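You operate a simulated robot arm through the tools that you are given. There is no shell and no other tool. Be economical: measure what you need, move in short steps, check, and stop when the job is done.

The job below is to be done with a simulated two-armed robot. You get a single attempt, and the scene is never put back.

Task
Take the green rim cone on the top of the green bench and put it away on the top of the swift table. Pick up the blue cone with one hand, pass it to the other hand and put it on the top of the pale table. Take the long pale wedge and put it on the card with a blue frame. Put the long dark wedge on the top of the green bench away on the middle board of the tall rack. Take the small basket and leave it on the lower board of the green bench. Switch the latch of the spinning wheel on. Take the large stone weight with an ochre hook and put it on top of the orange card. Put the chip from the top of the dark table on the second board from the bottom of the tall shelf. Put two of the blue clips from the top of the dark table on the bottom board of the tall shelf. Set the stop slide of the hand winder to 90 m. Do these in any order. Set down upright: green rim cone, blue cone, blue clip. The latch of the spinning wheel goes anticlockwise seen from above, to its stop. The stop slide of the hand winder goes toward x +0.0, y -1.0, z +0.0 (a direction in the base frame), to its stop.

Only the result counts: the job must be done as asked and must still hold three seconds after the hand-in. Knocking over, shifting, dropping, spilling or breaking anything else fails it.

Robot
Two 7-joint arms with two-finger parallel grippers on one trunk, on a base that drives. Base frame: it is fixed to the floor where the robot stands at the start and does not move with it; the origin is under the middle of the robot, x ahead of it, y to its left, z up. Lengths are in mm, angles in degrees, forces in N, time in s.
The left shoulder is at the start at [60, 189, 1178], the right one opposite. Places, roughly: blue clip (3x4x5 cm) [-3500, -100, 800]; blue clip (3x6x6 cm) [-3000, -100, 800]; blue clip (9x2x4 cm) [-3300, -1000, 800]; blue cone (8x9x17 cm) [-1700, 3500, 600]; bottom board of the tall shelf [-6600, -3000, 400]; card with a blue frame [-1250, 2750, 500]; chip (6x2x8 cm) [-3200, -300, 800]; green rim cone (9x9x17 cm) [600, -100, 800]; large stone weight with an ochre h (5x7x15 cm) [-3000, -300, 800]; latch of the spinning wheel [-1100, -100, 600]; long dark wedge (4x9x4 cm) [600, 200, 800]; long pale wedge (4x9x4 cm) [600, 1700, 600]; lower board of the green bench [600, -1100, 200]; middle board of the tall rack [700, 2100, 600]; orange card (9x12x4 cm) [-3200, -800, 800]; second board of the tall shelf [-6600, -3000, 800]; small basket (16x16x6 cm) [600, -400, 800]; stop slide of the hand winder [-3600, -500, 800]; top of the pale table [400, 5700, 800]; top of the swift table [-1900, -2800, 700]. Payload 3.43 kg a hand.
The TCP of each hand is the grasp point between the finger pads, 30 mm short of the fingertips. In the tool frame z runs along the fingers and y along their closing line. Largest opening 94 mm; finger width 28, thickness 10; the body of the gripper, 50 by 96 mm, starts 55 mm behind the TCP.
Orientation is that of the tool frame in the base frame, as a unit quaternion [x, y, z, w]. With the fingers straight down and closing along the base's y, the tool's x points along the base's -x, its y along +y and its z along -z.

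Tools
- The arms move only by the tool nudge_tool. It takes "left_targets", "right_targets" or both (then of equal length, played together; a hand with none holds still); each is a list of rows, each a list of 7 numbers: the gripper command, from -1 (fully open) to 1 (shut), values between in proportion, then the shift along the base's x, y, z in mm, then the turn, a rotation vector about the base's x, y, z in degrees. In form: [[hand, tx, ty, tz, wx, wy, wz], ...]. A call has 1 to 10 rows; each row shifts and turns the commanded pose from where the row before left it. Each row takes 0.2 s and may step no farther than 50 mm and 8.6 degrees from the row before; otherwise, or with a gripper value out of range, the whole call is refused. A pose out of reach is approached as far as the arm can. The call stops where the force on the tool passes 40 N (or 10 N more than at its start, if that is more) or the arm is blocked; 0.2 s more then pass. Each finger travels about 153 mm/s and halts on what it meets, pressing with about 43 N; the grip force reading is that of the motor and also rises with nothing between the fingers. The clock runs only during rows and for 0.2 s after the last one: add rows that do not move to give the fingers time. The reply holds the time, the measured pose of the TCP, the force on the tool along the base axes, the opening and the grip force, in the units named above and with some noise, with the torque about the TCP (base axes, N m) and any sound that the robot's microphone picked up, and new pictures: "show" is both (left out), scene, wrist or none (wrist: the cameras of the hands that moved).
- Cameras (640 x 400 px; columns grow to the right, rows downward): "scene" is now at [10.3, -13.4, 1720.2]; the picture's right is [-0.21, -0.98, 0.00], its down [-0.80, 0.17, -0.57] and it looks along [0.56, -0.12, -0.82] (base axes); focal length 279 px, centre (320, 200). "left" rides on the left gripper at [76, -14, -103] in its tool frame; the picture's right is [0.18, 0.98, 0.00], its down [-0.75, 0.14, -0.64] and it looks along [-0.63, 0.12, 0.77] (tool axes); focal length 243 px, centre (320, 200). "right" rides on the right gripper at [76, 14, -102] in its tool frame; the picture's right is [-0.18, 0.98, 0.00], its down [-0.75, -0.14, -0.64] and it looks along [-0.63, -0.12, 0.77] (tool axes); focal length 243 px, centre (320, 200). There is no depth. A picture from a camera that has moved, and an enlarged one, comes with that camera's place and axes in the base frame and with its lens.
- raise_lower(by): slides the trunk up (or, below 0, down) by that many mm; the arms and the scene camera ride with it, the base frame stays. It gives what a move gives, with no picture.
- drive_base(legs): drives the robot by 1 to 6 legs, each [ahead, left, turn to the left] in mm, mm and degrees, along the robot's own axes; the way and the turn of a leg run together, so that a leg with both is an arc; at most 1500 mm and 180 degrees a leg. The arms and the cameras ride along, it lands a little off, and it stops where it bumps. It gives what a move gives, and a new picture of the scene camera.
- turn_head(pan, tilt): turns the head with the scene camera to pan (to the left, within 86 degrees either way) and tilt (down, from -29 to 69), counted from straight ahead of the robot. It gives what a move gives, and a new picture of the scene camera.
- inspect(camera, box): a new picture of the part [left, top, right, bottom] of that camera's present view, enlarged. The clock stands still meanwhile.
- hand_in(): hands the job in; it is judged then, once.

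Work in short steps. Places have to be worked out from the pictures, the camera data and where the tool is seen: move nearer, look again, correct. Check each grasp and each placing, and mend what went wrong. You have 535 turns and 360 pictures in all, those below and enlarged ones among them. Open the grippers and draw the arms clear of the work before you hand the job in, unless the task says otherwise.

The tools are called after "Request:" as name(argument=value, ...) on one line, values as JSON. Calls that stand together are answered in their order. nudge_tool: Moves the arms, as the interface text tells. Its arguments: {"type":"object","properties":{"left_targets":{"type":"array","items":{"type":"array","items":{"type":"number"}}},"right_targets":{"type":"array","items":{"type":"array","items":{"type":"number"}}},"show":{"type":"string","enum":["both","scene","wrist","none"]}},"required":[]} The other tools are called the same way: raise_lower (by) slides the trunk up or down; drive_base (legs) drives the base; turn_head (pan, tilt) turns the head that bears the scene camera; inspect (camera, box) takes an enlarged picture of a part of a camera's view; hand_in () hands the job in.

At the start:

```text
time: 0.0
left_position: [391.6, 130.8, 1107.7]
left_tool_rot: [0.0, 1.0, 0.0, 0.0]
left_contact_force: [-0.5, -1.0, 0.4]
left_moment: [0.01, -0.02, 0.02]
left_opening: 93.8
left_grip_force: 0.2
right_position: [343.1, -229.3, 1031.7]
right_tool_rot: [0.0, 1.0, 0.0, 0.0]
right_contact_force: [0.3, 0.5, 1.1]
right_moment: [0.03, -0.01, 0.01]
right_opening: 94.1
right_grip_force: 0.2
trunk travel left (down, up): [-850.0, 140.0]
robot x, y, heading: [1.5, 3.5, -0.1]
head pan, tilt: [-12.0, 55.2]
```

scene: 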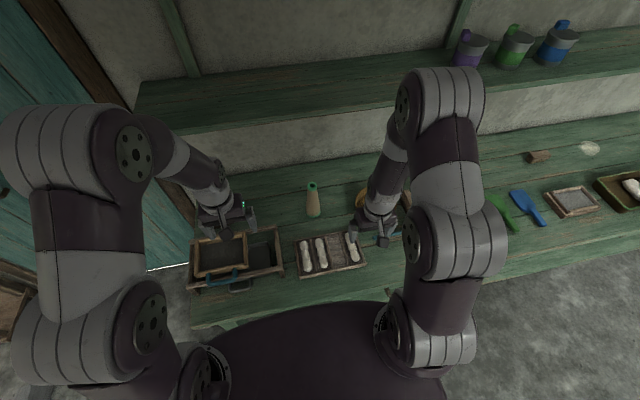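
right: 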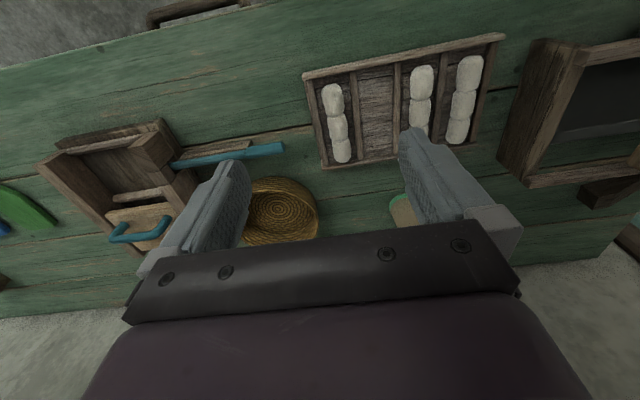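
left: 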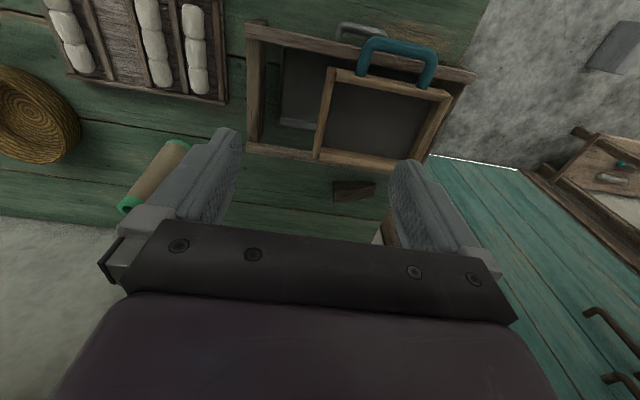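

I'll survey the bench first, starting with the region to the right.

Request:
turn_head(pan=-45, tilt=40)

Request:
turn_head(pan=45, tilt=30)

```text
time: 1.0
left_position: [392.2, 130.1, 1107.8]
left_tool_rot: [-0.001, 1.0, 0.0, 0.0]
left_contact_force: [0.5, -0.6, -0.1]
left_moment: [0.03, -0.02, 0.0]
left_opening: 93.8
left_grip_force: 0.1
right_position: [341.5, -228.5, 1030.3]
right_tool_rot: [0.001, 1.0, 0.0, -0.001]
right_contact_force: [0.8, -1.1, 0.8]
right_moment: [-0.01, -0.04, -0.02]
right_opening: 94.1
right_grip_force: 0.1
trunk travel left (down, up): [-850.0, 140.0]
robot x, y, heading: [-1.1, 2.1, -0.2]
head pan, tilt: [-45.0, 40.0]
camera scene: at [0.1, -58.5, 1741.2], right [-0.71, -0.71, 0.0], down [-0.46, 0.45, -0.77], along [0.54, -0.54, -0.64], focal length 279 px, centre (320, 200)
```

scene: 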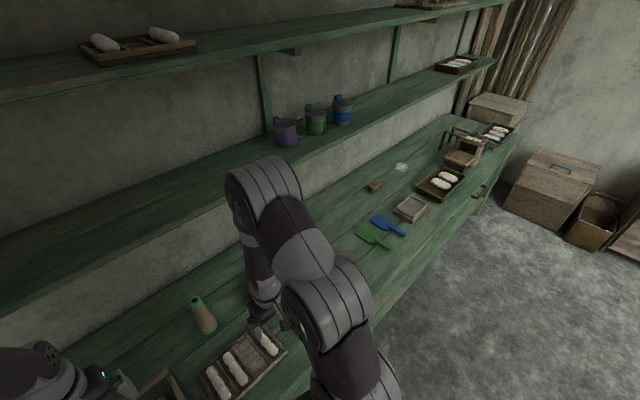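

```text
time: 2.6
left_position: [392.0, 130.2, 1107.1]
left_tool_rot: [0.0, 1.0, 0.0, -0.001]
left_contact_force: [0.0, 0.2, 0.3]
left_moment: [-0.03, 0.0, 0.0]
left_opening: 94.0
left_grip_force: 0.1
right_position: [343.8, -228.2, 1030.3]
right_tool_rot: [0.0, 1.0, 0.0, 0.0]
right_contact_force: [-0.4, 0.1, -0.9]
right_moment: [0.06, -0.02, 0.0]
right_opening: 94.1
right_grip_force: 0.2
trunk travel left (down, up): [-850.0, 140.0]
robot x, y, heading: [-2.3, 0.5, 0.2]
head pan, tilt: [45.0, 30.0]
camera scene: at [4.0, 65.4, 1756.6], right [0.71, -0.71, 0.0], down [-0.35, -0.35, -0.87], along [0.61, 0.61, -0.5], focal length 279 px, centre (320, 200)
```

scene: 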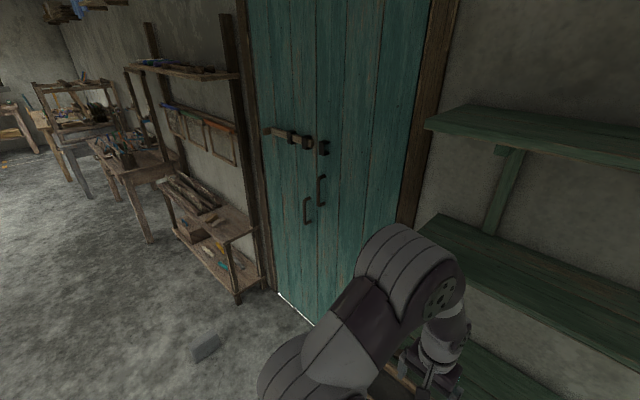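

The pale wedge is visible on the tall rack by the door. I look straight down to see the gap between the base and the bench.

Request:
turn_head(pan=0, tilt=69)

```text
time: 3.8
left_position: [391.5, 130.9, 1107.9]
left_tool_rot: [0.0, 1.0, 0.0, 0.0]
left_contact_force: [0.3, -0.3, 0.3]
left_moment: [0.01, 0.01, -0.01]
left_opening: 93.9
left_grip_force: 0.1
right_position: [343.0, -228.9, 1030.9]
right_tool_rot: [0.0, 1.0, 0.0, 0.001]
right_contact_force: [-0.1, 0.3, -0.2]
right_moment: [0.03, 0.01, -0.01]
right_opening: 93.9
right_grip_force: 0.0
trunk travel left (down, up): [-850.0, 140.0]
robot x, y, heading: [2.6, -4.9, -0.1]
head pan, tilt: [0.0, 68.8]
camera scene: at [-4.1, 1.6, 1705.1], right [0.0, -1.0, 0.0], down [-0.93, 0.0, -0.36], along [0.36, 0.0, -0.93], focal length 279 px, centre (320, 200)
```

scene: 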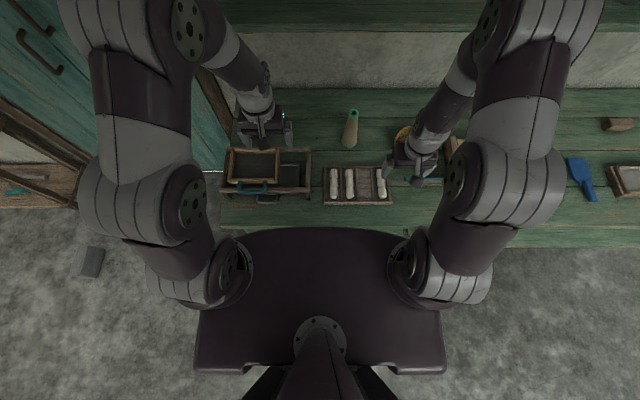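

The bench front is only about 50 mm ahead of the torso, so the arms must reach from here. I draw the right hand back to view the basket and its surroundings.

Request:
nudge_tool(right_targets=[[-1, -40, -30, 20, 0, 0, 0], [-1, -40, -30, 20, 0, 0, 0], [-1, -40, -20, 20, 0, 0, 0], [-1, 0, 0, 0, 0, 0, 0]], show="both")

```text
refused: row 1 steps farther than a row can; nothing moved
```

Row norm slightly over the limit; I shorten the steps.

Request:
nudge_tool(right_targets=[[-1, -35, -25, 15, 0, 0, 0], [-1, -35, -25, 15, 0, 0, 0], [-1, -35, -25, 15, 0, 0, 0], [-1, 0, 0, 0, 0, 0, 0]], show="both")

```text
time: 4.8
left_position: [392.3, 129.3, 1107.2]
left_tool_rot: [0.0, 1.0, 0.001, 0.0]
left_contact_force: [-0.1, 0.3, -0.4]
left_moment: [0.02, 0.01, 0.01]
left_opening: 93.7
left_grip_force: 0.1
right_position: [238.9, -306.1, 1076.4]
right_tool_rot: [0.001, 1.0, -0.001, -0.001]
right_contact_force: [0.4, -0.8, 0.2]
right_moment: [0.01, 0.01, -0.04]
right_opening: 93.9
right_grip_force: 0.1
trunk travel left (down, up): [-850.0, 140.0]
robot x, y, heading: [2.6, -1.6, 0.1]
head pan, tilt: [0.0, 68.8]
camera scene: at [-3.4, 1.6, 1705.1], right [0.0, -1.0, 0.0], down [-0.93, 0.0, -0.36], along [0.36, 0.0, -0.93], focal length 279 px, centre (320, 200)
camera right: at [162.9, -290.8, 1180.9], right [0.18, 0.98, 0.0], down [0.75, -0.14, 0.64], along [0.63, -0.12, -0.77], focal length 243 px, centre (320, 200)
```

scene: 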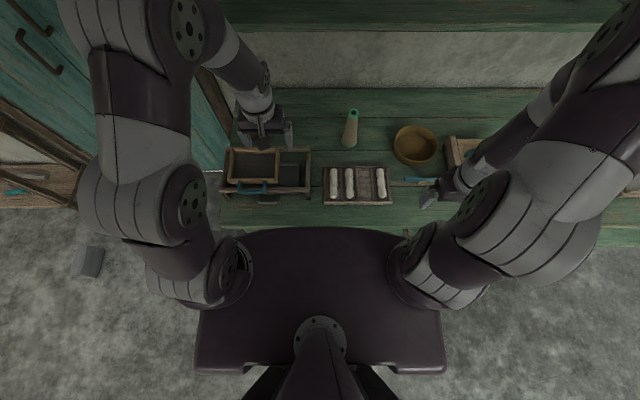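
right: 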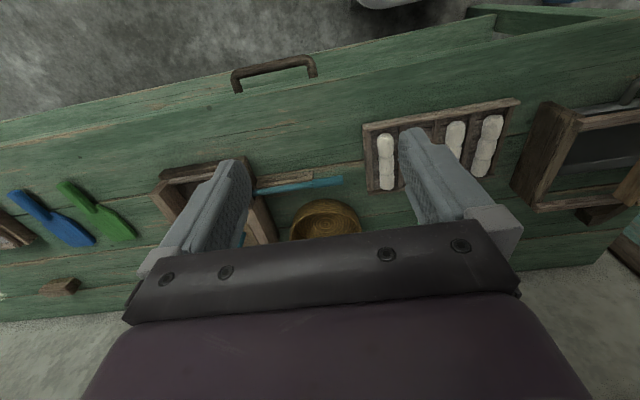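

The basket rim centre comes out near (534, -339), with the rim at z ≈ 855. I move the right hand above its left (+y) rim with the opening at about 60 mm.

Request:
nudge_tool(right_targets=[[-0.3, 42, 7, -16, 0, 0, 0], [-0.3, 42, 7, -16, 0, 0, 0], [-0.3, 42, 7, -16, 0, 0, 0], [-0.3, 42, 7, -16, 0, 0, 0], [-0.3, 42, 7, -16, 0, 0, 0], [-0.3, 42, 7, -16, 0, 0, 0], [-0.3, 43, 8, -16, 0, 0, 0], [-0.3, 0, 0, 0, 0, 0, 0]], show="both")

```text
time: 6.5
left_position: [391.2, 128.7, 1106.9]
left_tool_rot: [0.001, 1.0, 0.0, 0.0]
left_contact_force: [-0.7, 0.9, 0.4]
left_moment: [0.01, 0.02, -0.01]
left_opening: 94.0
left_grip_force: 0.1
right_position: [532.8, -253.9, 965.2]
right_tool_rot: [-0.001, 1.0, 0.0, 0.0]
right_contact_force: [-1.7, 0.1, -0.6]
right_moment: [0.0, -0.03, 0.02]
right_opening: 61.1
right_grip_force: 0.1
trunk travel left (down, up): [-850.0, 140.0]
robot x, y, heading: [0.2, 0.9, 0.0]
head pan, tilt: [0.0, 68.8]
camera scene: at [-5.4, 1.4, 1705.1], right [0.0, -1.0, 0.0], down [-0.93, 0.0, -0.36], along [0.36, 0.0, -0.93], focal length 279 px, centre (320, 200)
camera right: at [456.7, -240.0, 1068.6], right [0.18, 0.98, 0.0], down [0.75, -0.14, 0.64], along [0.63, -0.12, -0.77], focal length 243 px, centre (320, 200)
```

scene: 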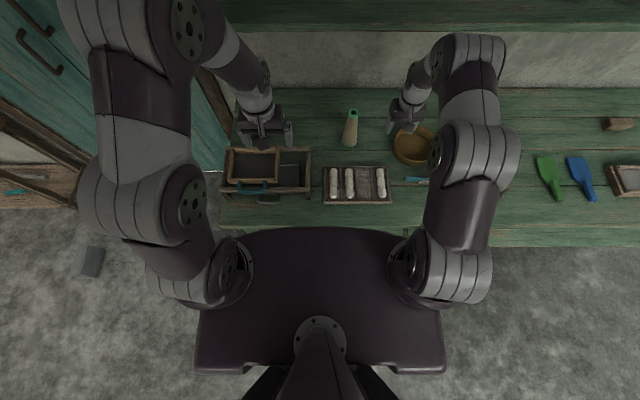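
right: 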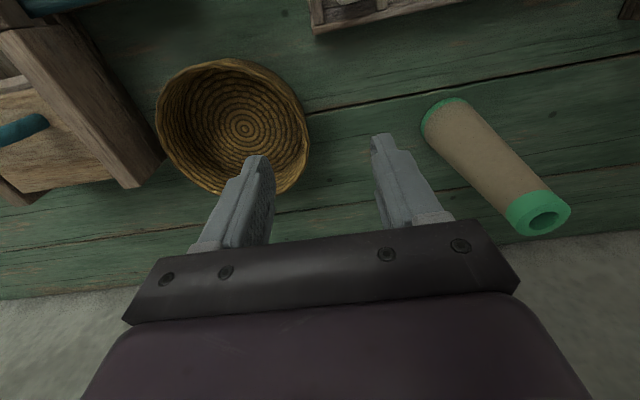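

Triangulating with the cameras puts the bench top at z ≈ 775, the rim at ≈ 835 and the +y rim near (550, -270). I line up and come down part of the way.

Request:
nudge_tool(right_targets=[[-0.3, 15, -16, -10, 0, 0, 0], [-0.3, 0, 0, -40, 0, 0, 0], [-0.3, 0, 0, -40, 0, 0, 0], [-0.3, 0, 0, 0, 0, 0, 0]], show="wrist")

```text
time: 7.5
left_position: [391.5, 130.9, 1107.2]
left_tool_rot: [0.001, 1.0, 0.001, 0.0]
left_contact_force: [-0.2, -0.1, -0.3]
left_moment: [-0.01, 0.01, 0.0]
left_opening: 94.0
left_grip_force: 0.1
right_position: [548.0, -271.0, 873.9]
right_tool_rot: [0.0, 1.0, -0.001, -0.001]
right_contact_force: [0.1, 0.3, 0.1]
right_moment: [0.01, -0.01, -0.02]
right_opening: 61.1
right_grip_force: 0.1
trunk travel left (down, up): [-850.0, 140.0]
robot x, y, heading: [-0.6, -0.6, 0.2]
head pan, tilt: [0.0, 68.8]
camera right: at [472.4, -257.3, 977.8], right [0.18, 0.98, 0.0], down [0.75, -0.14, 0.64], along [0.63, -0.12, -0.77], focal length 243 px, centre (320, 200)
```

right: 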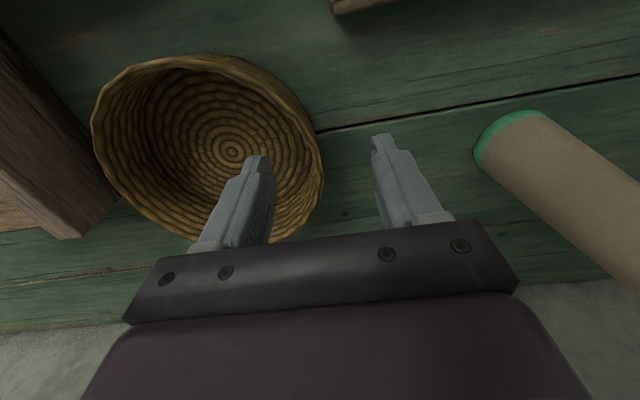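

The rim sits between the fingers. I go down 50 mm and close.

Request:
nudge_tool(right_targets=[[-0.3, 5, -2, -25, 0, 0, 0], [-0.3, 0, 0, -25, 0, 0, 0], [-0.3, 0, 0, 0, 0, 0, 0], [0.3, 0, 0, 0, 0, 0, 0], [1, 0, 0, 0, 0, 0, 0], [1, 0, 0, 0, 0, 0, 0], [1, 0, 0, 0, 0, 0, 0]], show="wrist")

```text
time: 9.2
left_position: [390.8, 130.5, 1107.0]
left_tool_rot: [0.0, 1.0, 0.0, 0.0]
left_contact_force: [0.1, 0.1, 0.4]
left_moment: [-0.01, -0.01, -0.03]
left_opening: 94.2
left_grip_force: 0.0
right_position: [553.4, -272.6, 827.7]
right_tool_rot: [0.0, 1.0, -0.001, 0.002]
right_contact_force: [3.1, -3.7, 11.2]
right_moment: [-1.83, 0.02, 0.38]
right_opening: 12.3
right_grip_force: 43.2
trunk travel left (down, up): [-850.0, 140.0]
robot x, y, heading: [-1.7, -3.1, -0.1]
head pan, tilt: [0.0, 68.8]
camera right: at [477.3, -258.2, 930.7], right [0.18, 0.98, 0.0], down [0.75, -0.14, 0.64], along [0.63, -0.12, -0.76], focal length 243 px, centre (320, 200)
```

right: 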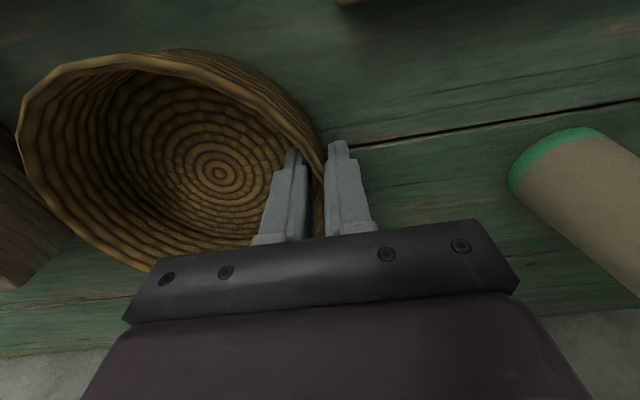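

Gripped at the rim (12 mm). I lift it and draw it back toward the robot.

Request:
nudge_tool(right_targets=[[1, 0, 0, 25, 0, 0, 0], [1, 0, 0, 40, 0, 0, 0], [1, 0, 0, 45, 0, 0, 0], [1, 0, 0, 45, 0, 0, 0], [1, 0, 0, 45, 0, 0, 0], [1, -45, -10, 0, 0, 0, 0], [1, -45, -10, 0, 0, 0, 0], [1, -45, -10, 0, 0, 0, 0], [1, -45, -10, 0, 0, 0, 0], [1, -30, -10, 0, 0, 0, 0]], show="both")

```text
time: 11.3
left_position: [391.7, 131.0, 1109.1]
left_tool_rot: [-0.001, 1.0, -0.001, -0.001]
left_contact_force: [0.3, 0.2, 0.0]
left_moment: [-0.02, 0.01, -0.02]
left_opening: 94.2
left_grip_force: 0.0
right_position: [342.3, -322.6, 1025.5]
right_tool_rot: [0.0, 1.0, 0.001, -0.001]
right_contact_force: [-0.5, -1.3, -1.1]
right_moment: [0.08, -0.01, -0.02]
right_opening: 10.6
right_grip_force: 42.8
trunk travel left (down, up): [-850.0, 140.0]
robot x, y, heading: [1.3, -1.3, -0.1]
head pan, tilt: [0.0, 68.8]
camera scene: at [-5.0, 0.9, 1705.1], right [0.0, -1.0, 0.0], down [-0.93, 0.0, -0.36], along [0.36, 0.0, -0.93], focal length 279 px, centre (320, 200)
camera right: at [267.0, -307.8, 1128.7], right [0.18, 0.98, 0.0], down [0.75, -0.14, 0.64], along [0.63, -0.12, -0.77], focal length 243 px, centre (320, 200)
```

scene: 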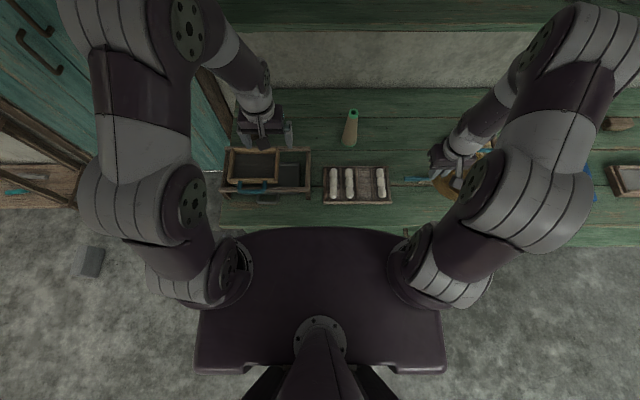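
right: 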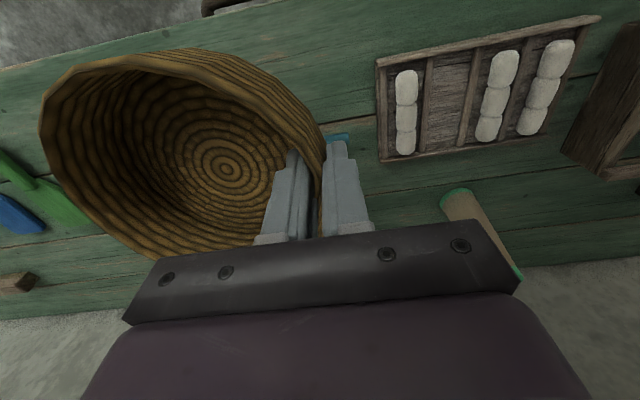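

I back away from the bench, move right to y ≈ -1000, and look at the lower board.

Request:
drive_base(legs=[[-600, 0, 0], [0, -1100, 0]])

Request:
turn_head(pan=0, tilt=40)

```text
time: 19.9
left_position: [-200.5, -930.5, 1106.8]
left_tool_rot: [-0.012, 1.0, 0.0, 0.0]
left_contact_force: [0.1, -0.5, 0.2]
left_moment: [-0.01, -0.01, 0.01]
left_opening: 94.0
left_grip_force: 0.1
right_position: [-238.7, -1384.4, 1025.3]
right_tool_rot: [-0.011, 1.0, 0.0, 0.0]
right_contact_force: [0.6, 0.3, -1.0]
right_moment: [0.07, 0.01, -0.02]
right_opening: 10.4
right_grip_force: 42.9
trunk travel left (down, up): [-850.0, 140.0]
robot x, y, heading: [-591.4, -1070.9, 1.5]
head pan, tilt: [0.0, 68.8]
camera scene: at [-593.1, -1067.9, 1705.1], right [0.02, -1.0, 0.0], down [-0.93, -0.02, -0.36], along [0.36, 0.01, -0.93], focal length 279 px, centre (320, 200)
```

scene: 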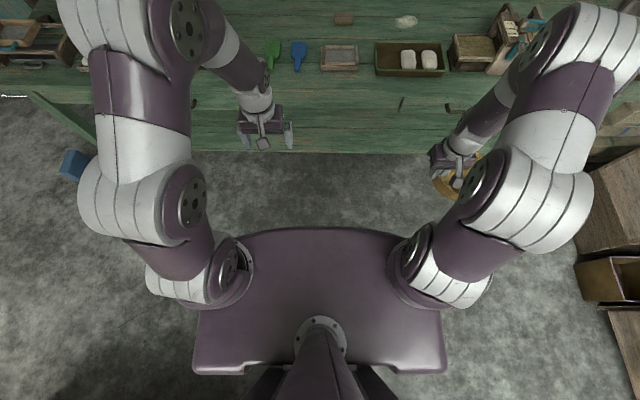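

```text
time: 20.8
left_position: [-200.7, -931.4, 1106.7]
left_tool_rot: [-0.012, 1.0, 0.0, 0.001]
left_contact_force: [-0.7, 0.7, -0.3]
left_moment: [0.0, -0.03, -0.01]
left_opening: 94.1
left_grip_force: 0.0
right_position: [-237.4, -1384.3, 1024.8]
right_tool_rot: [-0.011, 1.0, 0.0, 0.0]
right_contact_force: [0.5, 0.5, -1.6]
right_moment: [0.07, 0.01, -0.01]
right_opening: 10.5
right_grip_force: 42.8
trunk travel left (down, up): [-850.0, 140.0]
robot x, y, heading: [-589.5, -1068.0, 1.1]
head pan, tilt: [0.0, 40.0]
camera scene: at [-564.0, -1067.5, 1741.1], right [0.02, -1.0, 0.0], down [-0.64, -0.01, -0.77], along [0.77, 0.02, -0.64], focal length 279 px, centre (320, 200)
```

scene: 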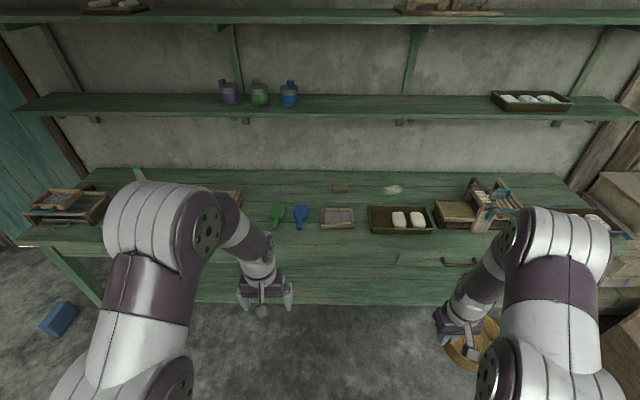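

I lower the trunk to look under the bench top at the lower board.

Request:
raise_lower(by=-700)

Request:
turn_head(pan=0, tilt=25)

```text
refused: -700 is not a number from -400 to 400
```

```text
time: 21.6
left_position: [-200.5, -931.5, 1107.6]
left_tool_rot: [-0.011, 1.0, 0.0, 0.0]
left_contact_force: [-0.1, -0.1, -0.5]
left_moment: [0.0, 0.02, 0.02]
left_opening: 93.8
left_grip_force: 0.1
right_position: [-238.3, -1383.4, 1025.8]
right_tool_rot: [-0.01, 1.0, 0.0, 0.0]
right_contact_force: [0.2, 0.0, -2.2]
right_moment: [0.1, -0.03, -0.01]
right_opening: 10.6
right_grip_force: 43.0
trunk travel left (down, up): [-850.0, 140.0]
robot x, y, heading: [-590.6, -1068.8, 1.4]
head pan, tilt: [0.0, 25.0]
camera scene: at [-556.8, -1067.5, 1764.5], right [0.02, -1.0, 0.0], down [-0.42, -0.01, -0.91], along [0.91, 0.02, -0.42], focal length 279 px, centre (320, 200)
```

scene: 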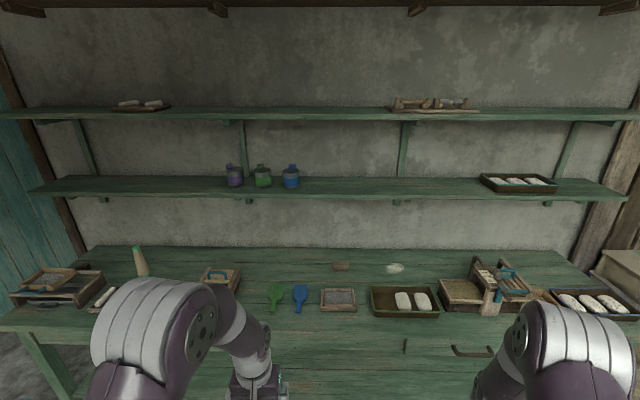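

Limited to 400 per call; lowering in two steps.

Request:
raise_lower(by=-400)

Request:
raise_lower(by=-250)

Request:
turn_head(pan=0, tilt=30)

```text
time: 25.4
left_position: [-199.5, -931.0, 706.9]
left_tool_rot: [-0.012, 1.0, 0.0, 0.0]
left_contact_force: [0.7, 0.2, -0.6]
left_moment: [0.01, -0.01, 0.03]
left_opening: 93.9
left_grip_force: 0.0
right_position: [-238.0, -1383.3, 624.3]
right_tool_rot: [-0.012, 1.0, 0.001, 0.001]
right_contact_force: [0.5, -0.5, -1.4]
right_moment: [0.07, 0.01, 0.0]
right_opening: 10.4
right_grip_force: 43.0
trunk travel left (down, up): [-450.0, 540.0]
robot x, y, heading: [-585.3, -1067.8, 1.5]
head pan, tilt: [0.0, 25.0]
```

```text
time: 28.0
left_position: [-200.4, -931.3, 456.2]
left_tool_rot: [-0.011, 1.0, 0.0, 0.0]
left_contact_force: [0.7, 0.1, -0.1]
left_moment: [0.0, -0.01, 0.01]
left_opening: 94.0
left_grip_force: 0.0
right_position: [-238.9, -1384.4, 375.3]
right_tool_rot: [-0.011, 1.0, 0.0, 0.0]
right_contact_force: [-0.3, -0.5, -1.4]
right_moment: [0.09, -0.02, 0.0]
right_opening: 10.4
right_grip_force: 42.7
trunk travel left (down, up): [-200.0, 790.0]
robot x, y, heading: [-587.1, -1069.4, 1.1]
head pan, tilt: [0.0, 25.0]
```

```text
time: 28.6
left_position: [-200.1, -930.8, 456.4]
left_tool_rot: [-0.011, 1.0, -0.001, 0.0]
left_contact_force: [-0.2, 0.0, -0.8]
left_moment: [0.02, 0.0, -0.02]
left_opening: 94.2
left_grip_force: 0.0
right_position: [-237.7, -1384.8, 375.6]
right_tool_rot: [-0.011, 1.0, 0.0, 0.0]
right_contact_force: [0.9, 0.1, -0.5]
right_moment: [0.06, 0.02, 0.0]
right_opening: 10.5
right_grip_force: 43.0
trunk travel left (down, up): [-200.0, 790.0]
robot x, y, heading: [-588.6, -1072.2, 1.3]
head pan, tilt: [0.0, 30.0]
camera scene: at [-558.6, -1067.5, 1106.6], right [0.02, -1.0, 0.0], down [-0.5, -0.01, -0.87], along [0.87, 0.02, -0.5], focal length 279 px, centre (320, 200)
```

scene: 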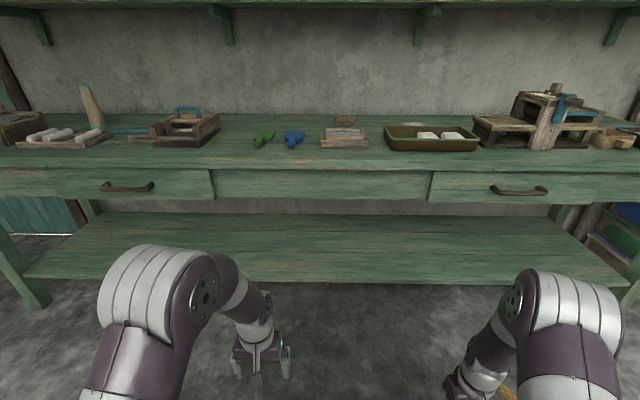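

The lower board is at z ≈ 200, with its front edge at x ≈ 350 and the apron bottom at z ≈ 665. I'll stretch the right arm nearly straight at shoulder level, then drive it in under the apron.

Request:
raise_lower(by=-60)

Request:
nudge_tool(right_targets=[[1, 40, 10, 0, 0, 0, 0], [1, 40, 10, 0, 0, 0, 0], [1, 40, 10, 0, 0, 0, 0], [1, 40, 10, 0, 0, 0, 0], [1, 30, 5, 0, 0, 0, 0], [1, 0, 0, 0, 0, 0, 0]], show="scene")

```text
time: 29.6
left_position: [-199.4, -930.8, 397.0]
left_tool_rot: [-0.011, 1.0, 0.0, 0.0]
left_contact_force: [-0.3, 0.7, 0.6]
left_moment: [0.0, 0.01, -0.01]
left_opening: 93.9
left_grip_force: 0.1
right_position: [-237.7, -1383.3, 316.0]
right_tool_rot: [-0.011, 1.0, 0.0, 0.0]
right_contact_force: [0.5, -0.3, -0.1]
right_moment: [0.08, 0.03, 0.02]
right_opening: 10.1
right_grip_force: 42.8
trunk travel left (down, up): [-140.0, 850.0]
robot x, y, heading: [-588.1, -1069.5, 1.2]
head pan, tilt: [0.0, 30.0]
```

```text
time: 31.0
left_position: [-200.1, -930.7, 395.9]
left_tool_rot: [-0.011, 1.0, -0.001, 0.0]
left_contact_force: [-0.5, -0.4, -0.6]
left_moment: [0.01, -0.05, 0.0]
left_opening: 94.0
left_grip_force: 0.1
right_position: [-48.5, -1338.7, 314.3]
right_tool_rot: [-0.011, 1.0, 0.0, 0.0]
right_contact_force: [-0.4, -0.6, -0.4]
right_moment: [0.08, 0.0, 0.0]
right_opening: 10.3
right_grip_force: 43.0
trunk travel left (down, up): [-140.0, 850.0]
robot x, y, heading: [-588.4, -1069.4, 1.3]
head pan, tilt: [0.0, 30.0]
camera scene: at [-558.5, -1067.4, 1046.5], right [0.02, -1.0, 0.0], down [-0.5, -0.01, -0.87], along [0.87, 0.02, -0.5], focal length 279 px, centre (320, 200)
```

scene: 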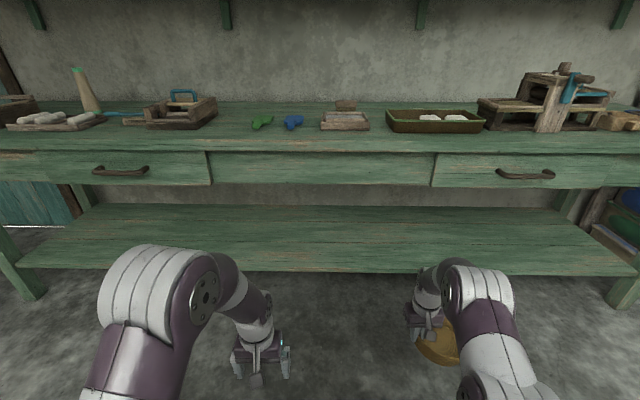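

Elbow still fairly high; I extend the arm further.

Request:
nudge_tool(right_targets=[[1, 40, 0, 0, 0, 0, 0], [1, 40, 0, 0, 0, 0, 0], [1, 40, 0, 0, 0, 0, 0], [1, 0, 0, 0, 0, 0, 0]], show="scene")

```text
time: 32.0
left_position: [-199.2, -931.3, 397.3]
left_tool_rot: [-0.011, 1.0, 0.0, 0.0]
left_contact_force: [0.4, 0.1, 0.4]
left_moment: [-0.03, -0.01, -0.01]
left_opening: 94.3
left_grip_force: 0.0
right_position: [24.4, -1333.9, 309.5]
right_tool_rot: [-0.011, 1.0, 0.0, 0.0]
right_contact_force: [0.6, 0.0, -1.2]
right_moment: [0.08, 0.01, -0.01]
right_opening: 10.4
right_grip_force: 43.0
right hand out of reach, approached as far as the arm can: row 2, 3
trunk travel left (down, up): [-140.0, 850.0]
robot x, y, heading: [-591.1, -1067.3, 1.1]
head pan, tilt: [0.0, 30.0]
camera scene: at [-558.4, -1067.5, 1046.5], right [0.02, -1.0, 0.0], down [-0.5, -0.01, -0.87], along [0.87, 0.02, -0.5], focal length 279 px, centre (320, 200)
```

scene: 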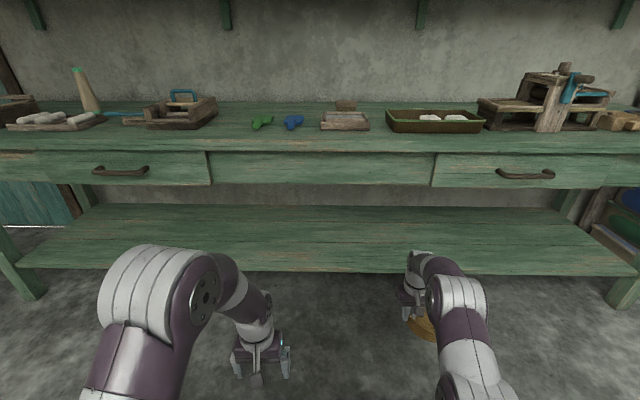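

The arm is nearly straight now. I drive forward 200 mm to bring the basket just ahead of the lower board, squaring the heading.

Request:
drive_base(legs=[[200, 0, -1.2]])

Request:
inspect(camera="right", box=[0, 0, 640, 400])

```text
time: 33.6
left_position: [4.0, -937.6, 396.6]
left_tool_rot: [0.001, 1.0, 0.0, 0.0]
left_contact_force: [0.3, 1.0, 0.1]
left_moment: [0.03, -0.02, -0.02]
left_opening: 94.2
left_grip_force: 0.1
right_position: [219.0, -1345.4, 309.4]
right_tool_rot: [0.001, 1.0, 0.001, 0.0]
right_contact_force: [-0.5, -0.6, -1.1]
right_moment: [0.09, 0.02, -0.01]
right_opening: 10.3
right_grip_force: 43.0
trunk travel left (down, up): [-140.0, 850.0]
robot x, y, heading: [-388.3, -1070.7, -0.2]
head pan, tilt: [0.0, 30.0]
camera scene: at [-357.2, -1066.2, 1046.5], right [0.0, -1.0, 0.0], down [-0.5, 0.0, -0.87], along [0.87, 0.0, -0.5], focal length 279 px, centre (320, 200)
```

scene: 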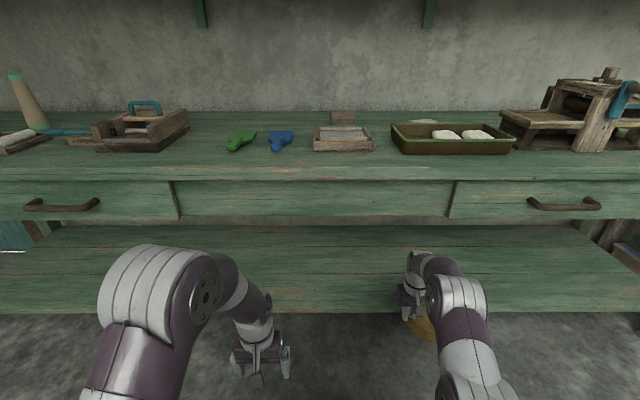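

```text
1.00 times, centred on (320, 200) of right
camera zoom: at [143.2, -1331.8, 413.3], right [0.19, 0.98, 0.0], down [0.75, -0.14, 0.64], along [0.63, -0.12, -0.77], focal length 243 px, centre (320, 200)
```

zoom: 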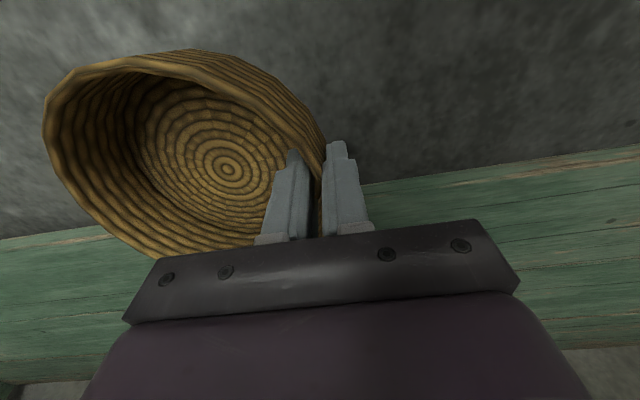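

The arm is at full stretch, so the elbow sits near the shoulder–wrist line (z ≈ 500) and there is headroom. I raise 40 mm for safety and drive the basket in.

Request:
raise_lower(by=40)

Request:
drive_base(legs=[[120, 0, 0]])

Request:
inspect(camera="right", box=[0, 0, 640, 400])

```text
time: 34.5
left_position: [4.4, -937.8, 436.1]
left_tool_rot: [0.001, 1.0, 0.0, 0.0]
left_contact_force: [-0.2, -0.4, -0.8]
left_moment: [0.01, -0.01, 0.02]
left_opening: 94.0
left_grip_force: 0.0
right_position: [218.7, -1347.6, 349.4]
right_tool_rot: [0.002, 1.0, 0.0, 0.0]
right_contact_force: [-0.7, -0.1, -0.8]
right_moment: [0.09, -0.01, -0.03]
right_opening: 10.5
right_grip_force: 42.8
trunk travel left (down, up): [-180.0, 810.0]
robot x, y, heading: [-384.6, -1070.8, -0.0]
head pan, tilt: [0.0, 30.0]
```

```text
time: 35.7
left_position: [125.1, -939.9, 436.5]
left_tool_rot: [0.002, 1.0, 0.001, 0.001]
left_contact_force: [0.2, -0.5, -0.8]
left_moment: [-0.02, -0.01, 0.0]
left_opening: 94.1
left_grip_force: 0.1
right_position: [331.6, -1347.7, 340.8]
right_tool_rot: [0.002, 1.0, 0.002, -0.008]
right_contact_force: [0.1, -0.3, -1.4]
right_moment: [0.06, 0.02, -0.03]
right_opening: 10.6
right_grip_force: 42.9
trunk travel left (down, up): [-180.0, 810.0]
robot x, y, heading: [-269.6, -1069.6, -0.5]
head pan, tilt: [0.0, 30.0]
camera scene: at [-238.2, -1068.9, 1085.7], right [0.0, -1.0, 0.0], down [-0.5, 0.0, -0.87], along [0.87, 0.0, -0.5], focal length 279 px, centre (320, 200)
```

scene: 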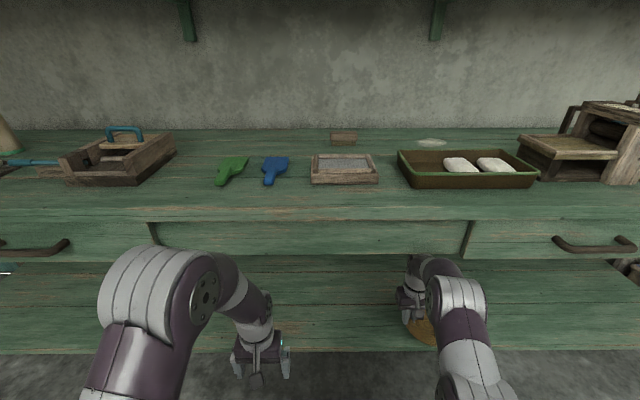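

```text
1.00 times, centred on (320, 200) of right
camera zoom: at [258.4, -1333.8, 446.2], right [0.19, 0.98, 0.0], down [0.76, -0.15, 0.63], along [0.62, -0.12, -0.78], focal length 243 px, centre (320, 200)
```

zoom: 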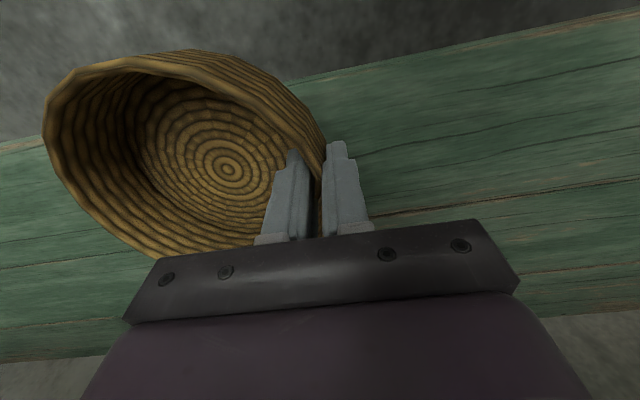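

Two wrist views give the board at z ≈ 194 with its front edge at x ≈ 315. I drive in 130 mm more.

Request:
drive_base(legs=[[130, 0, 0.3]])

Request:
raise_lower(by=-75)

Request:
inspect(camera="right", box=[0, 0, 640, 400])

```text
time: 36.6
left_position: [164.9, -945.4, 437.4]
left_tool_rot: [0.009, 1.0, 0.0, 0.0]
left_contact_force: [0.2, 0.2, -0.1]
left_moment: [-0.03, 0.01, 0.02]
left_opening: 94.0
left_grip_force: 0.1
right_position: [337.5, -1351.1, 313.6]
right_tool_rot: [0.009, 0.998, 0.008, -0.053]
right_contact_force: [0.7, 0.7, -0.6]
right_moment: [0.09, 0.0, 0.01]
right_opening: 10.4
right_grip_force: 43.2
trunk travel left (down, up): [-180.0, 810.0]
robot x, y, heading: [-228.4, -1068.8, -1.0]
head pan, tilt: [0.0, 30.0]
stopped in leg 1: the robot was blocked; the commanded pose is now the measured one
camera scene: at [-199.4, -1067.6, 1087.3], right [-0.02, -1.0, 0.0], down [-0.5, 0.01, -0.87], along [0.87, -0.02, -0.5], focal length 279 px, centre (320, 200)
```

scene: 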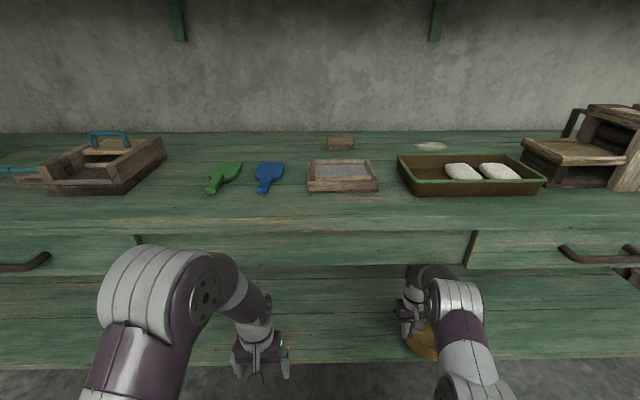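

```text
time: 37.5
left_position: [163.9, -945.0, 379.0]
left_tool_rot: [0.01, 1.0, -0.001, 0.001]
left_contact_force: [1.1, -1.1, 0.4]
left_moment: [-0.02, 0.02, 0.04]
left_opening: 94.0
left_grip_force: 0.1
right_position: [343.9, -1351.2, 264.4]
right_tool_rot: [0.009, 0.999, 0.006, -0.045]
right_contact_force: [-2.5, 3.9, 21.3]
right_moment: [-1.51, 0.5, -0.47]
right_opening: 14.1
right_grip_force: 43.5
trunk travel left (down, up): [-121.0, 869.0]
robot x, y, heading: [-230.9, -1067.4, -1.2]
head pan, tilt: [0.0, 30.0]
stopped: the force on the tool passed its limit (the readings are from after the stop); the commanded pose is now the measured one
```

```text
1.00 times, centred on (320, 200) of right
camera zoom: at [277.2, -1337.0, 373.7], right [0.2, 0.98, -0.01], down [0.81, -0.16, 0.57], along [0.56, -0.12, -0.82], focal length 243 px, centre (320, 200)
```

zoom: 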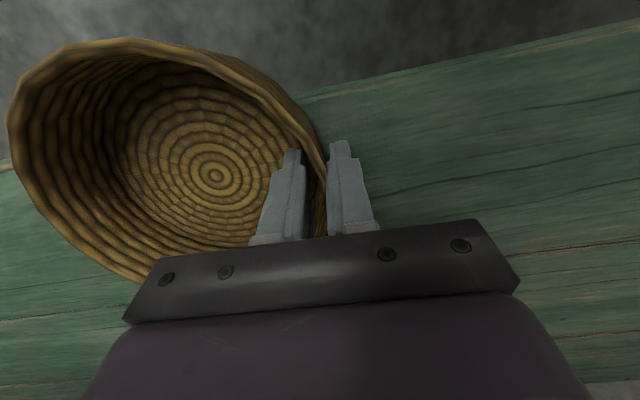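

The arm met the apron and the base stopped; the basket is now resting over the board's front part, tilted about 5°. I undo the tilt gently and check.

Request:
nudge_tool(right_targets=[[1, 5, 0, 3, 0, -2.5, 0], [1, 5, 0, 0, 0, -2.5, 0], [1, 0, 0, 0, 0, 0, 0]], show="both")

```text
time: 38.3
left_position: [163.5, -946.2, 379.8]
left_tool_rot: [0.009, 1.0, -0.001, 0.001]
left_contact_force: [0.6, -0.3, -1.5]
left_moment: [0.01, -0.02, 0.04]
left_opening: 93.8
left_grip_force: 0.0
right_position: [352.2, -1351.2, 265.0]
right_tool_rot: [0.009, 1.0, 0.008, -0.003]
right_contact_force: [-9.2, -1.0, 23.2]
right_moment: [-1.51, 1.48, -0.66]
right_opening: 13.9
right_grip_force: 43.0
trunk travel left (down, up): [-121.0, 869.0]
robot x, y, heading: [-229.4, -1068.5, -1.1]
head pan, tilt: [0.0, 30.0]
camera scene: at [-201.7, -1066.3, 1028.1], right [-0.02, -1.0, 0.0], down [-0.5, 0.01, -0.87], along [0.87, -0.02, -0.5], focal length 279 px, centre (320, 200)
camera right: at [276.8, -1337.3, 369.3], right [0.2, 0.98, 0.01], down [0.75, -0.16, 0.64], along [0.62, -0.12, -0.77], focal length 243 px, centre (320, 200)
```

scene: 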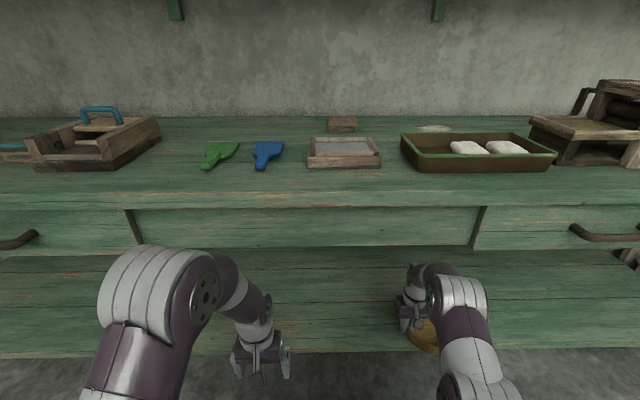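
right: 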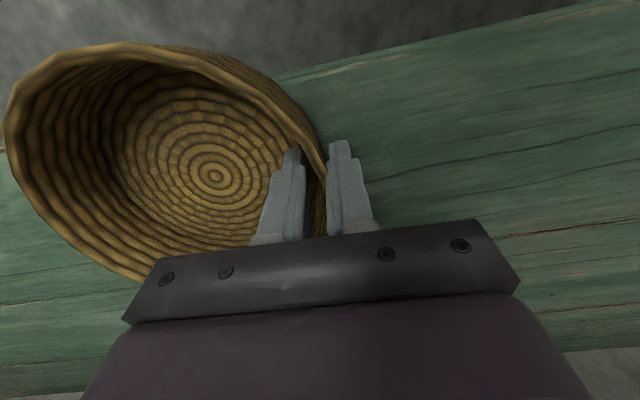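

The arm now sits below the apron line. I lift the hand 15 mm off the board and creep forward 60 mm.

Request:
nudge_tool(right_targets=[[1, 0, 0, 8, 0, 0, 0], [1, 0, 0, 8, 0, 0, 0], [1, 0, 0, 0, 0, 0, 0]], show="none")

Request:
drive_base(legs=[[60, 0, 1.0]])

```text
time: 39.1
left_position: [163.9, -945.4, 378.1]
left_tool_rot: [0.01, 1.0, 0.0, 0.0]
left_contact_force: [0.0, 0.2, -0.3]
left_moment: [0.01, -0.02, 0.02]
left_opening: 93.9
left_grip_force: 0.1
right_position: [352.3, -1349.3, 278.9]
right_tool_rot: [0.008, 1.0, 0.008, -0.004]
right_contact_force: [0.4, -0.3, -1.1]
right_moment: [0.06, 0.01, 0.0]
right_opening: 10.2
right_grip_force: 43.2
trunk travel left (down, up): [-121.0, 869.0]
robot x, y, heading: [-230.8, -1064.6, -1.1]
head pan, tilt: [0.0, 30.0]
```

```text
time: 40.1
left_position: [209.3, -941.4, 379.1]
left_tool_rot: [0.004, 1.0, 0.0, 0.002]
left_contact_force: [0.6, 0.9, -0.5]
left_moment: [0.0, 0.02, -0.03]
left_opening: 93.9
left_grip_force: 0.1
right_position: [395.8, -1344.7, 274.4]
right_tool_rot: [0.001, 1.0, 0.006, -0.011]
right_contact_force: [2.5, 2.4, 10.4]
right_moment: [-1.43, -0.23, 0.35]
right_opening: 11.2
right_grip_force: 43.5
trunk travel left (down, up): [-121.0, 869.0]
robot x, y, heading: [-183.1, -1071.1, -0.4]
head pan, tilt: [0.0, 30.0]
stopped in leg 1: the robot was blocked; the commanded pose is now the measured one
camera scene: at [-155.6, -1066.5, 1028.4], right [-0.01, -1.0, 0.0], down [-0.5, 0.0, -0.87], along [0.87, -0.01, -0.5], focal length 279 px, centre (320, 200)
```

scene: 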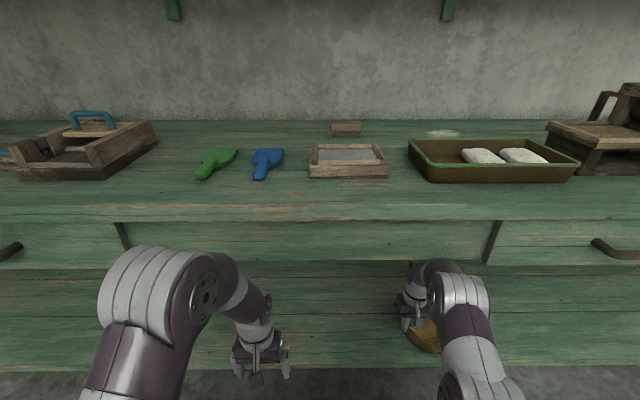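

The basket centre is now at x ≈ 396, well on the board (edge 315). I press down a few mm and open the gripper.

Request:
nudge_tool(right_targets=[[1, 0, 0, -5, 0, 0, 0], [0.5, 0, 0, 0, 0, 0, 0], [0, 0, 0, 0, 0, 0, 0], [-0.3, 0, 0, 0, 0, 0, 0], [-0.3, 0, 0, 0, 0, 0, 0]], show="wrist")

```text
time: 41.3
left_position: [210.3, -941.4, 377.9]
left_tool_rot: [0.005, 1.0, 0.001, -0.001]
left_contact_force: [-0.1, -0.1, 0.0]
left_moment: [-0.02, 0.0, 0.01]
left_opening: 94.1
left_grip_force: 0.0
right_position: [395.6, -1346.1, 266.8]
right_tool_rot: [0.003, 1.0, 0.008, -0.014]
right_contact_force: [0.0, 0.2, -0.3]
right_moment: [-0.01, 0.06, 0.01]
right_opening: 60.9
right_grip_force: 0.1
trunk travel left (down, up): [-121.0, 869.0]
robot x, y, heading: [-181.2, -1066.0, -0.5]
head pan, tilt: [0.0, 30.0]
camera right: at [323.3, -1332.4, 372.2], right [0.19, 0.98, 0.01], down [0.77, -0.15, 0.62], along [0.61, -0.11, -0.79], focal length 243 px, centre (320, 200)
```

right: 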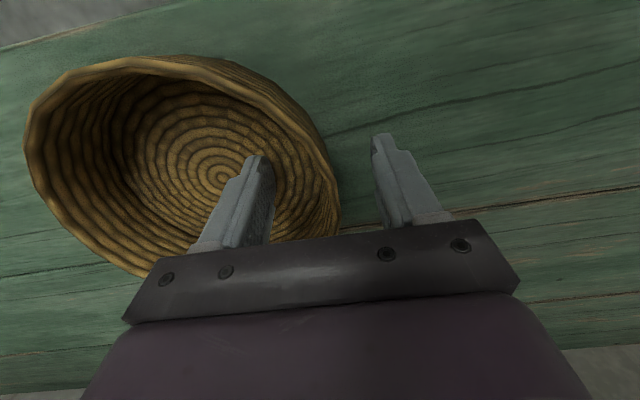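

The basket stands on the board. I raise the hand in small steps to clear the rim.

Request:
nudge_tool(right_targets=[[-0.3, 0, 0, 10, 0, 0, 0], [-0.3, 0, 0, 10, 0, 0, 0], [-0.3, 0, 0, 10, 0, 0, 0], [-0.3, 0, 0, 10, 0, 0, 0], [-0.3, 0, 0, 0, 0, 0, 0]], show="both")

```text
time: 42.7
left_position: [209.5, -942.7, 381.0]
left_tool_rot: [0.005, 1.0, 0.001, -0.001]
left_contact_force: [-0.5, -0.2, -0.1]
left_moment: [-0.02, -0.03, -0.01]
left_opening: 94.1
left_grip_force: 0.1
right_position: [370.7, -1339.9, 274.8]
right_tool_rot: [0.001, 0.998, 0.016, -0.055]
right_contact_force: [0.8, -1.0, 0.9]
right_moment: [-0.03, -0.01, 0.01]
right_opening: 61.1
right_grip_force: 0.0
trunk travel left (down, up): [-121.0, 869.0]
robot x, y, heading: [-182.5, -1070.9, -0.5]
head pan, tilt: [0.0, 30.0]
stopped in row 5 (right hand): the arm was blocked; the commanded pose is now the measured one
camera scene: at [-151.0, -1069.4, 1030.9], right [-0.01, -1.0, 0.0], down [-0.5, 0.01, -0.86], along [0.86, -0.01, -0.5], focal length 279 px, centre (320, 200)
camera right: at [306.9, -1328.7, 386.9], right [0.19, 0.98, 0.01], down [0.82, -0.16, 0.55], along [0.54, -0.09, -0.83], focal length 243 px, centre (320, 200)
```

scene: 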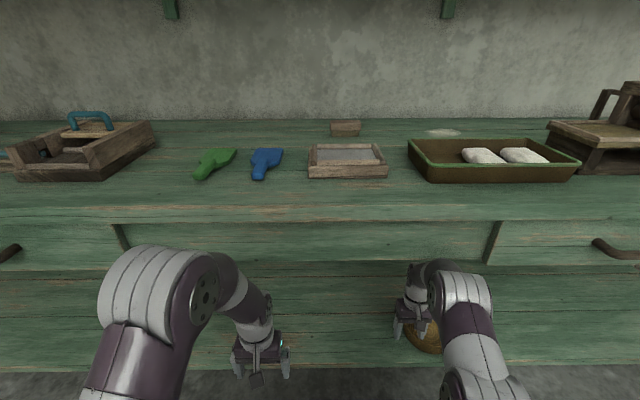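
right: 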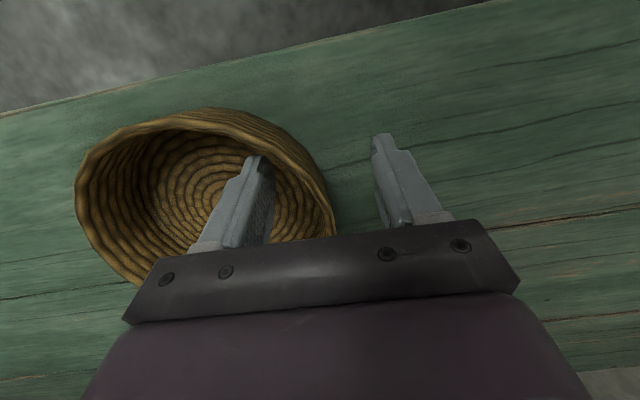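

The elbow presses against the apron. I lower the trunk 30 mm, then lift the hand, so the shoulder and elbow drop relative to the hand.

Request:
raise_lower(by=-28)

Request:
nudge_tool(right_targets=[[-0.3, 5, 0, 8, 0, -2, 0], [-0.3, 5, 0, 8, 0, -2, 0], [-0.3, 0, 0, 8, 0, 0, 0], [-0.3, 0, 0, 0, 0, 0, 0]], show="none")

```text
time: 43.4
left_position: [210.1, -940.3, 351.5]
left_tool_rot: [0.005, 1.0, 0.0, 0.001]
left_contact_force: [0.0, -0.8, 0.0]
left_moment: [0.01, 0.01, 0.05]
left_opening: 94.1
left_grip_force: 0.0
right_position: [379.9, -1340.6, 259.2]
right_tool_rot: [0.0, 0.999, 0.011, -0.039]
right_contact_force: [1.2, 0.2, 19.4]
right_moment: [-0.62, -0.23, 0.0]
right_opening: 60.5
right_grip_force: 0.0
trunk travel left (down, up): [-93.0, 897.0]
robot x, y, heading: [-186.1, -1067.7, -0.6]
head pan, tilt: [0.0, 30.0]
```

```text
time: 44.4
left_position: [208.6, -941.2, 349.8]
left_tool_rot: [0.004, 1.0, 0.0, 0.0]
left_contact_force: [0.1, -0.1, -0.4]
left_moment: [0.01, -0.01, -0.01]
left_opening: 93.7
left_grip_force: 0.0
right_position: [385.8, -1340.3, 279.0]
right_tool_rot: [0.001, 1.0, 0.013, -0.01]
right_contact_force: [0.4, 0.0, 0.7]
right_moment: [-0.03, 0.01, -0.01]
right_opening: 60.8
right_grip_force: 0.0
trunk travel left (down, up): [-93.0, 897.0]
robot x, y, heading: [-183.4, -1069.7, -0.8]
head pan, tilt: [0.0, 30.0]
```

Hand at 279 with tips at 249; the rim is about 265. I try lifting further.

Request:
nudge_tool(right_targets=[[-0.3, 0, 0, 8, 0, 0, 0], [-0.3, 0, 0, 8, 0, 0, 0], [-0.3, 0, 0, 8, 0, 0, 0], [-0.3, 0, 0, 0, 0, 0, 0]], show="wrist")

```text
time: 45.4
left_position: [210.2, -940.6, 347.0]
left_tool_rot: [0.005, 1.0, 0.0, -0.002]
left_contact_force: [0.0, 1.1, -0.1]
left_moment: [0.0, -0.01, 0.0]
left_opening: 94.0
left_grip_force: 0.0
right_position: [381.7, -1337.9, 288.5]
right_tool_rot: [0.0, 1.0, 0.016, -0.022]
right_contact_force: [0.6, -0.6, 0.2]
right_moment: [-0.02, 0.03, 0.01]
right_opening: 61.0
right_grip_force: 0.1
trunk travel left (down, up): [-93.0, 897.0]
robot x, y, heading: [-181.4, -1065.4, -0.6]
head pan, tilt: [0.0, 30.0]
camera right: at [310.1, -1327.3, 396.1], right [0.18, 0.98, 0.02], down [0.78, -0.16, 0.6], along [0.6, -0.09, -0.8], focal length 243 px, centre (320, 200)
```

right: 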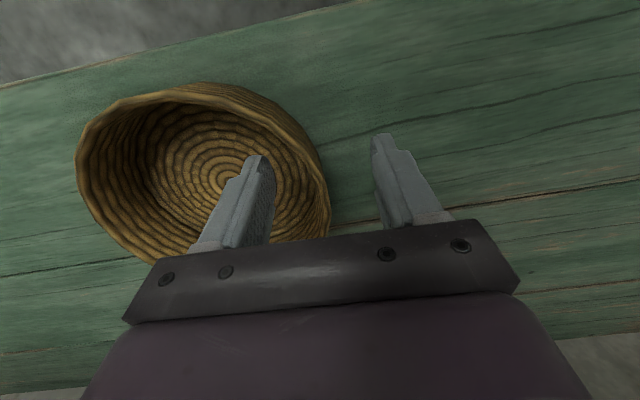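

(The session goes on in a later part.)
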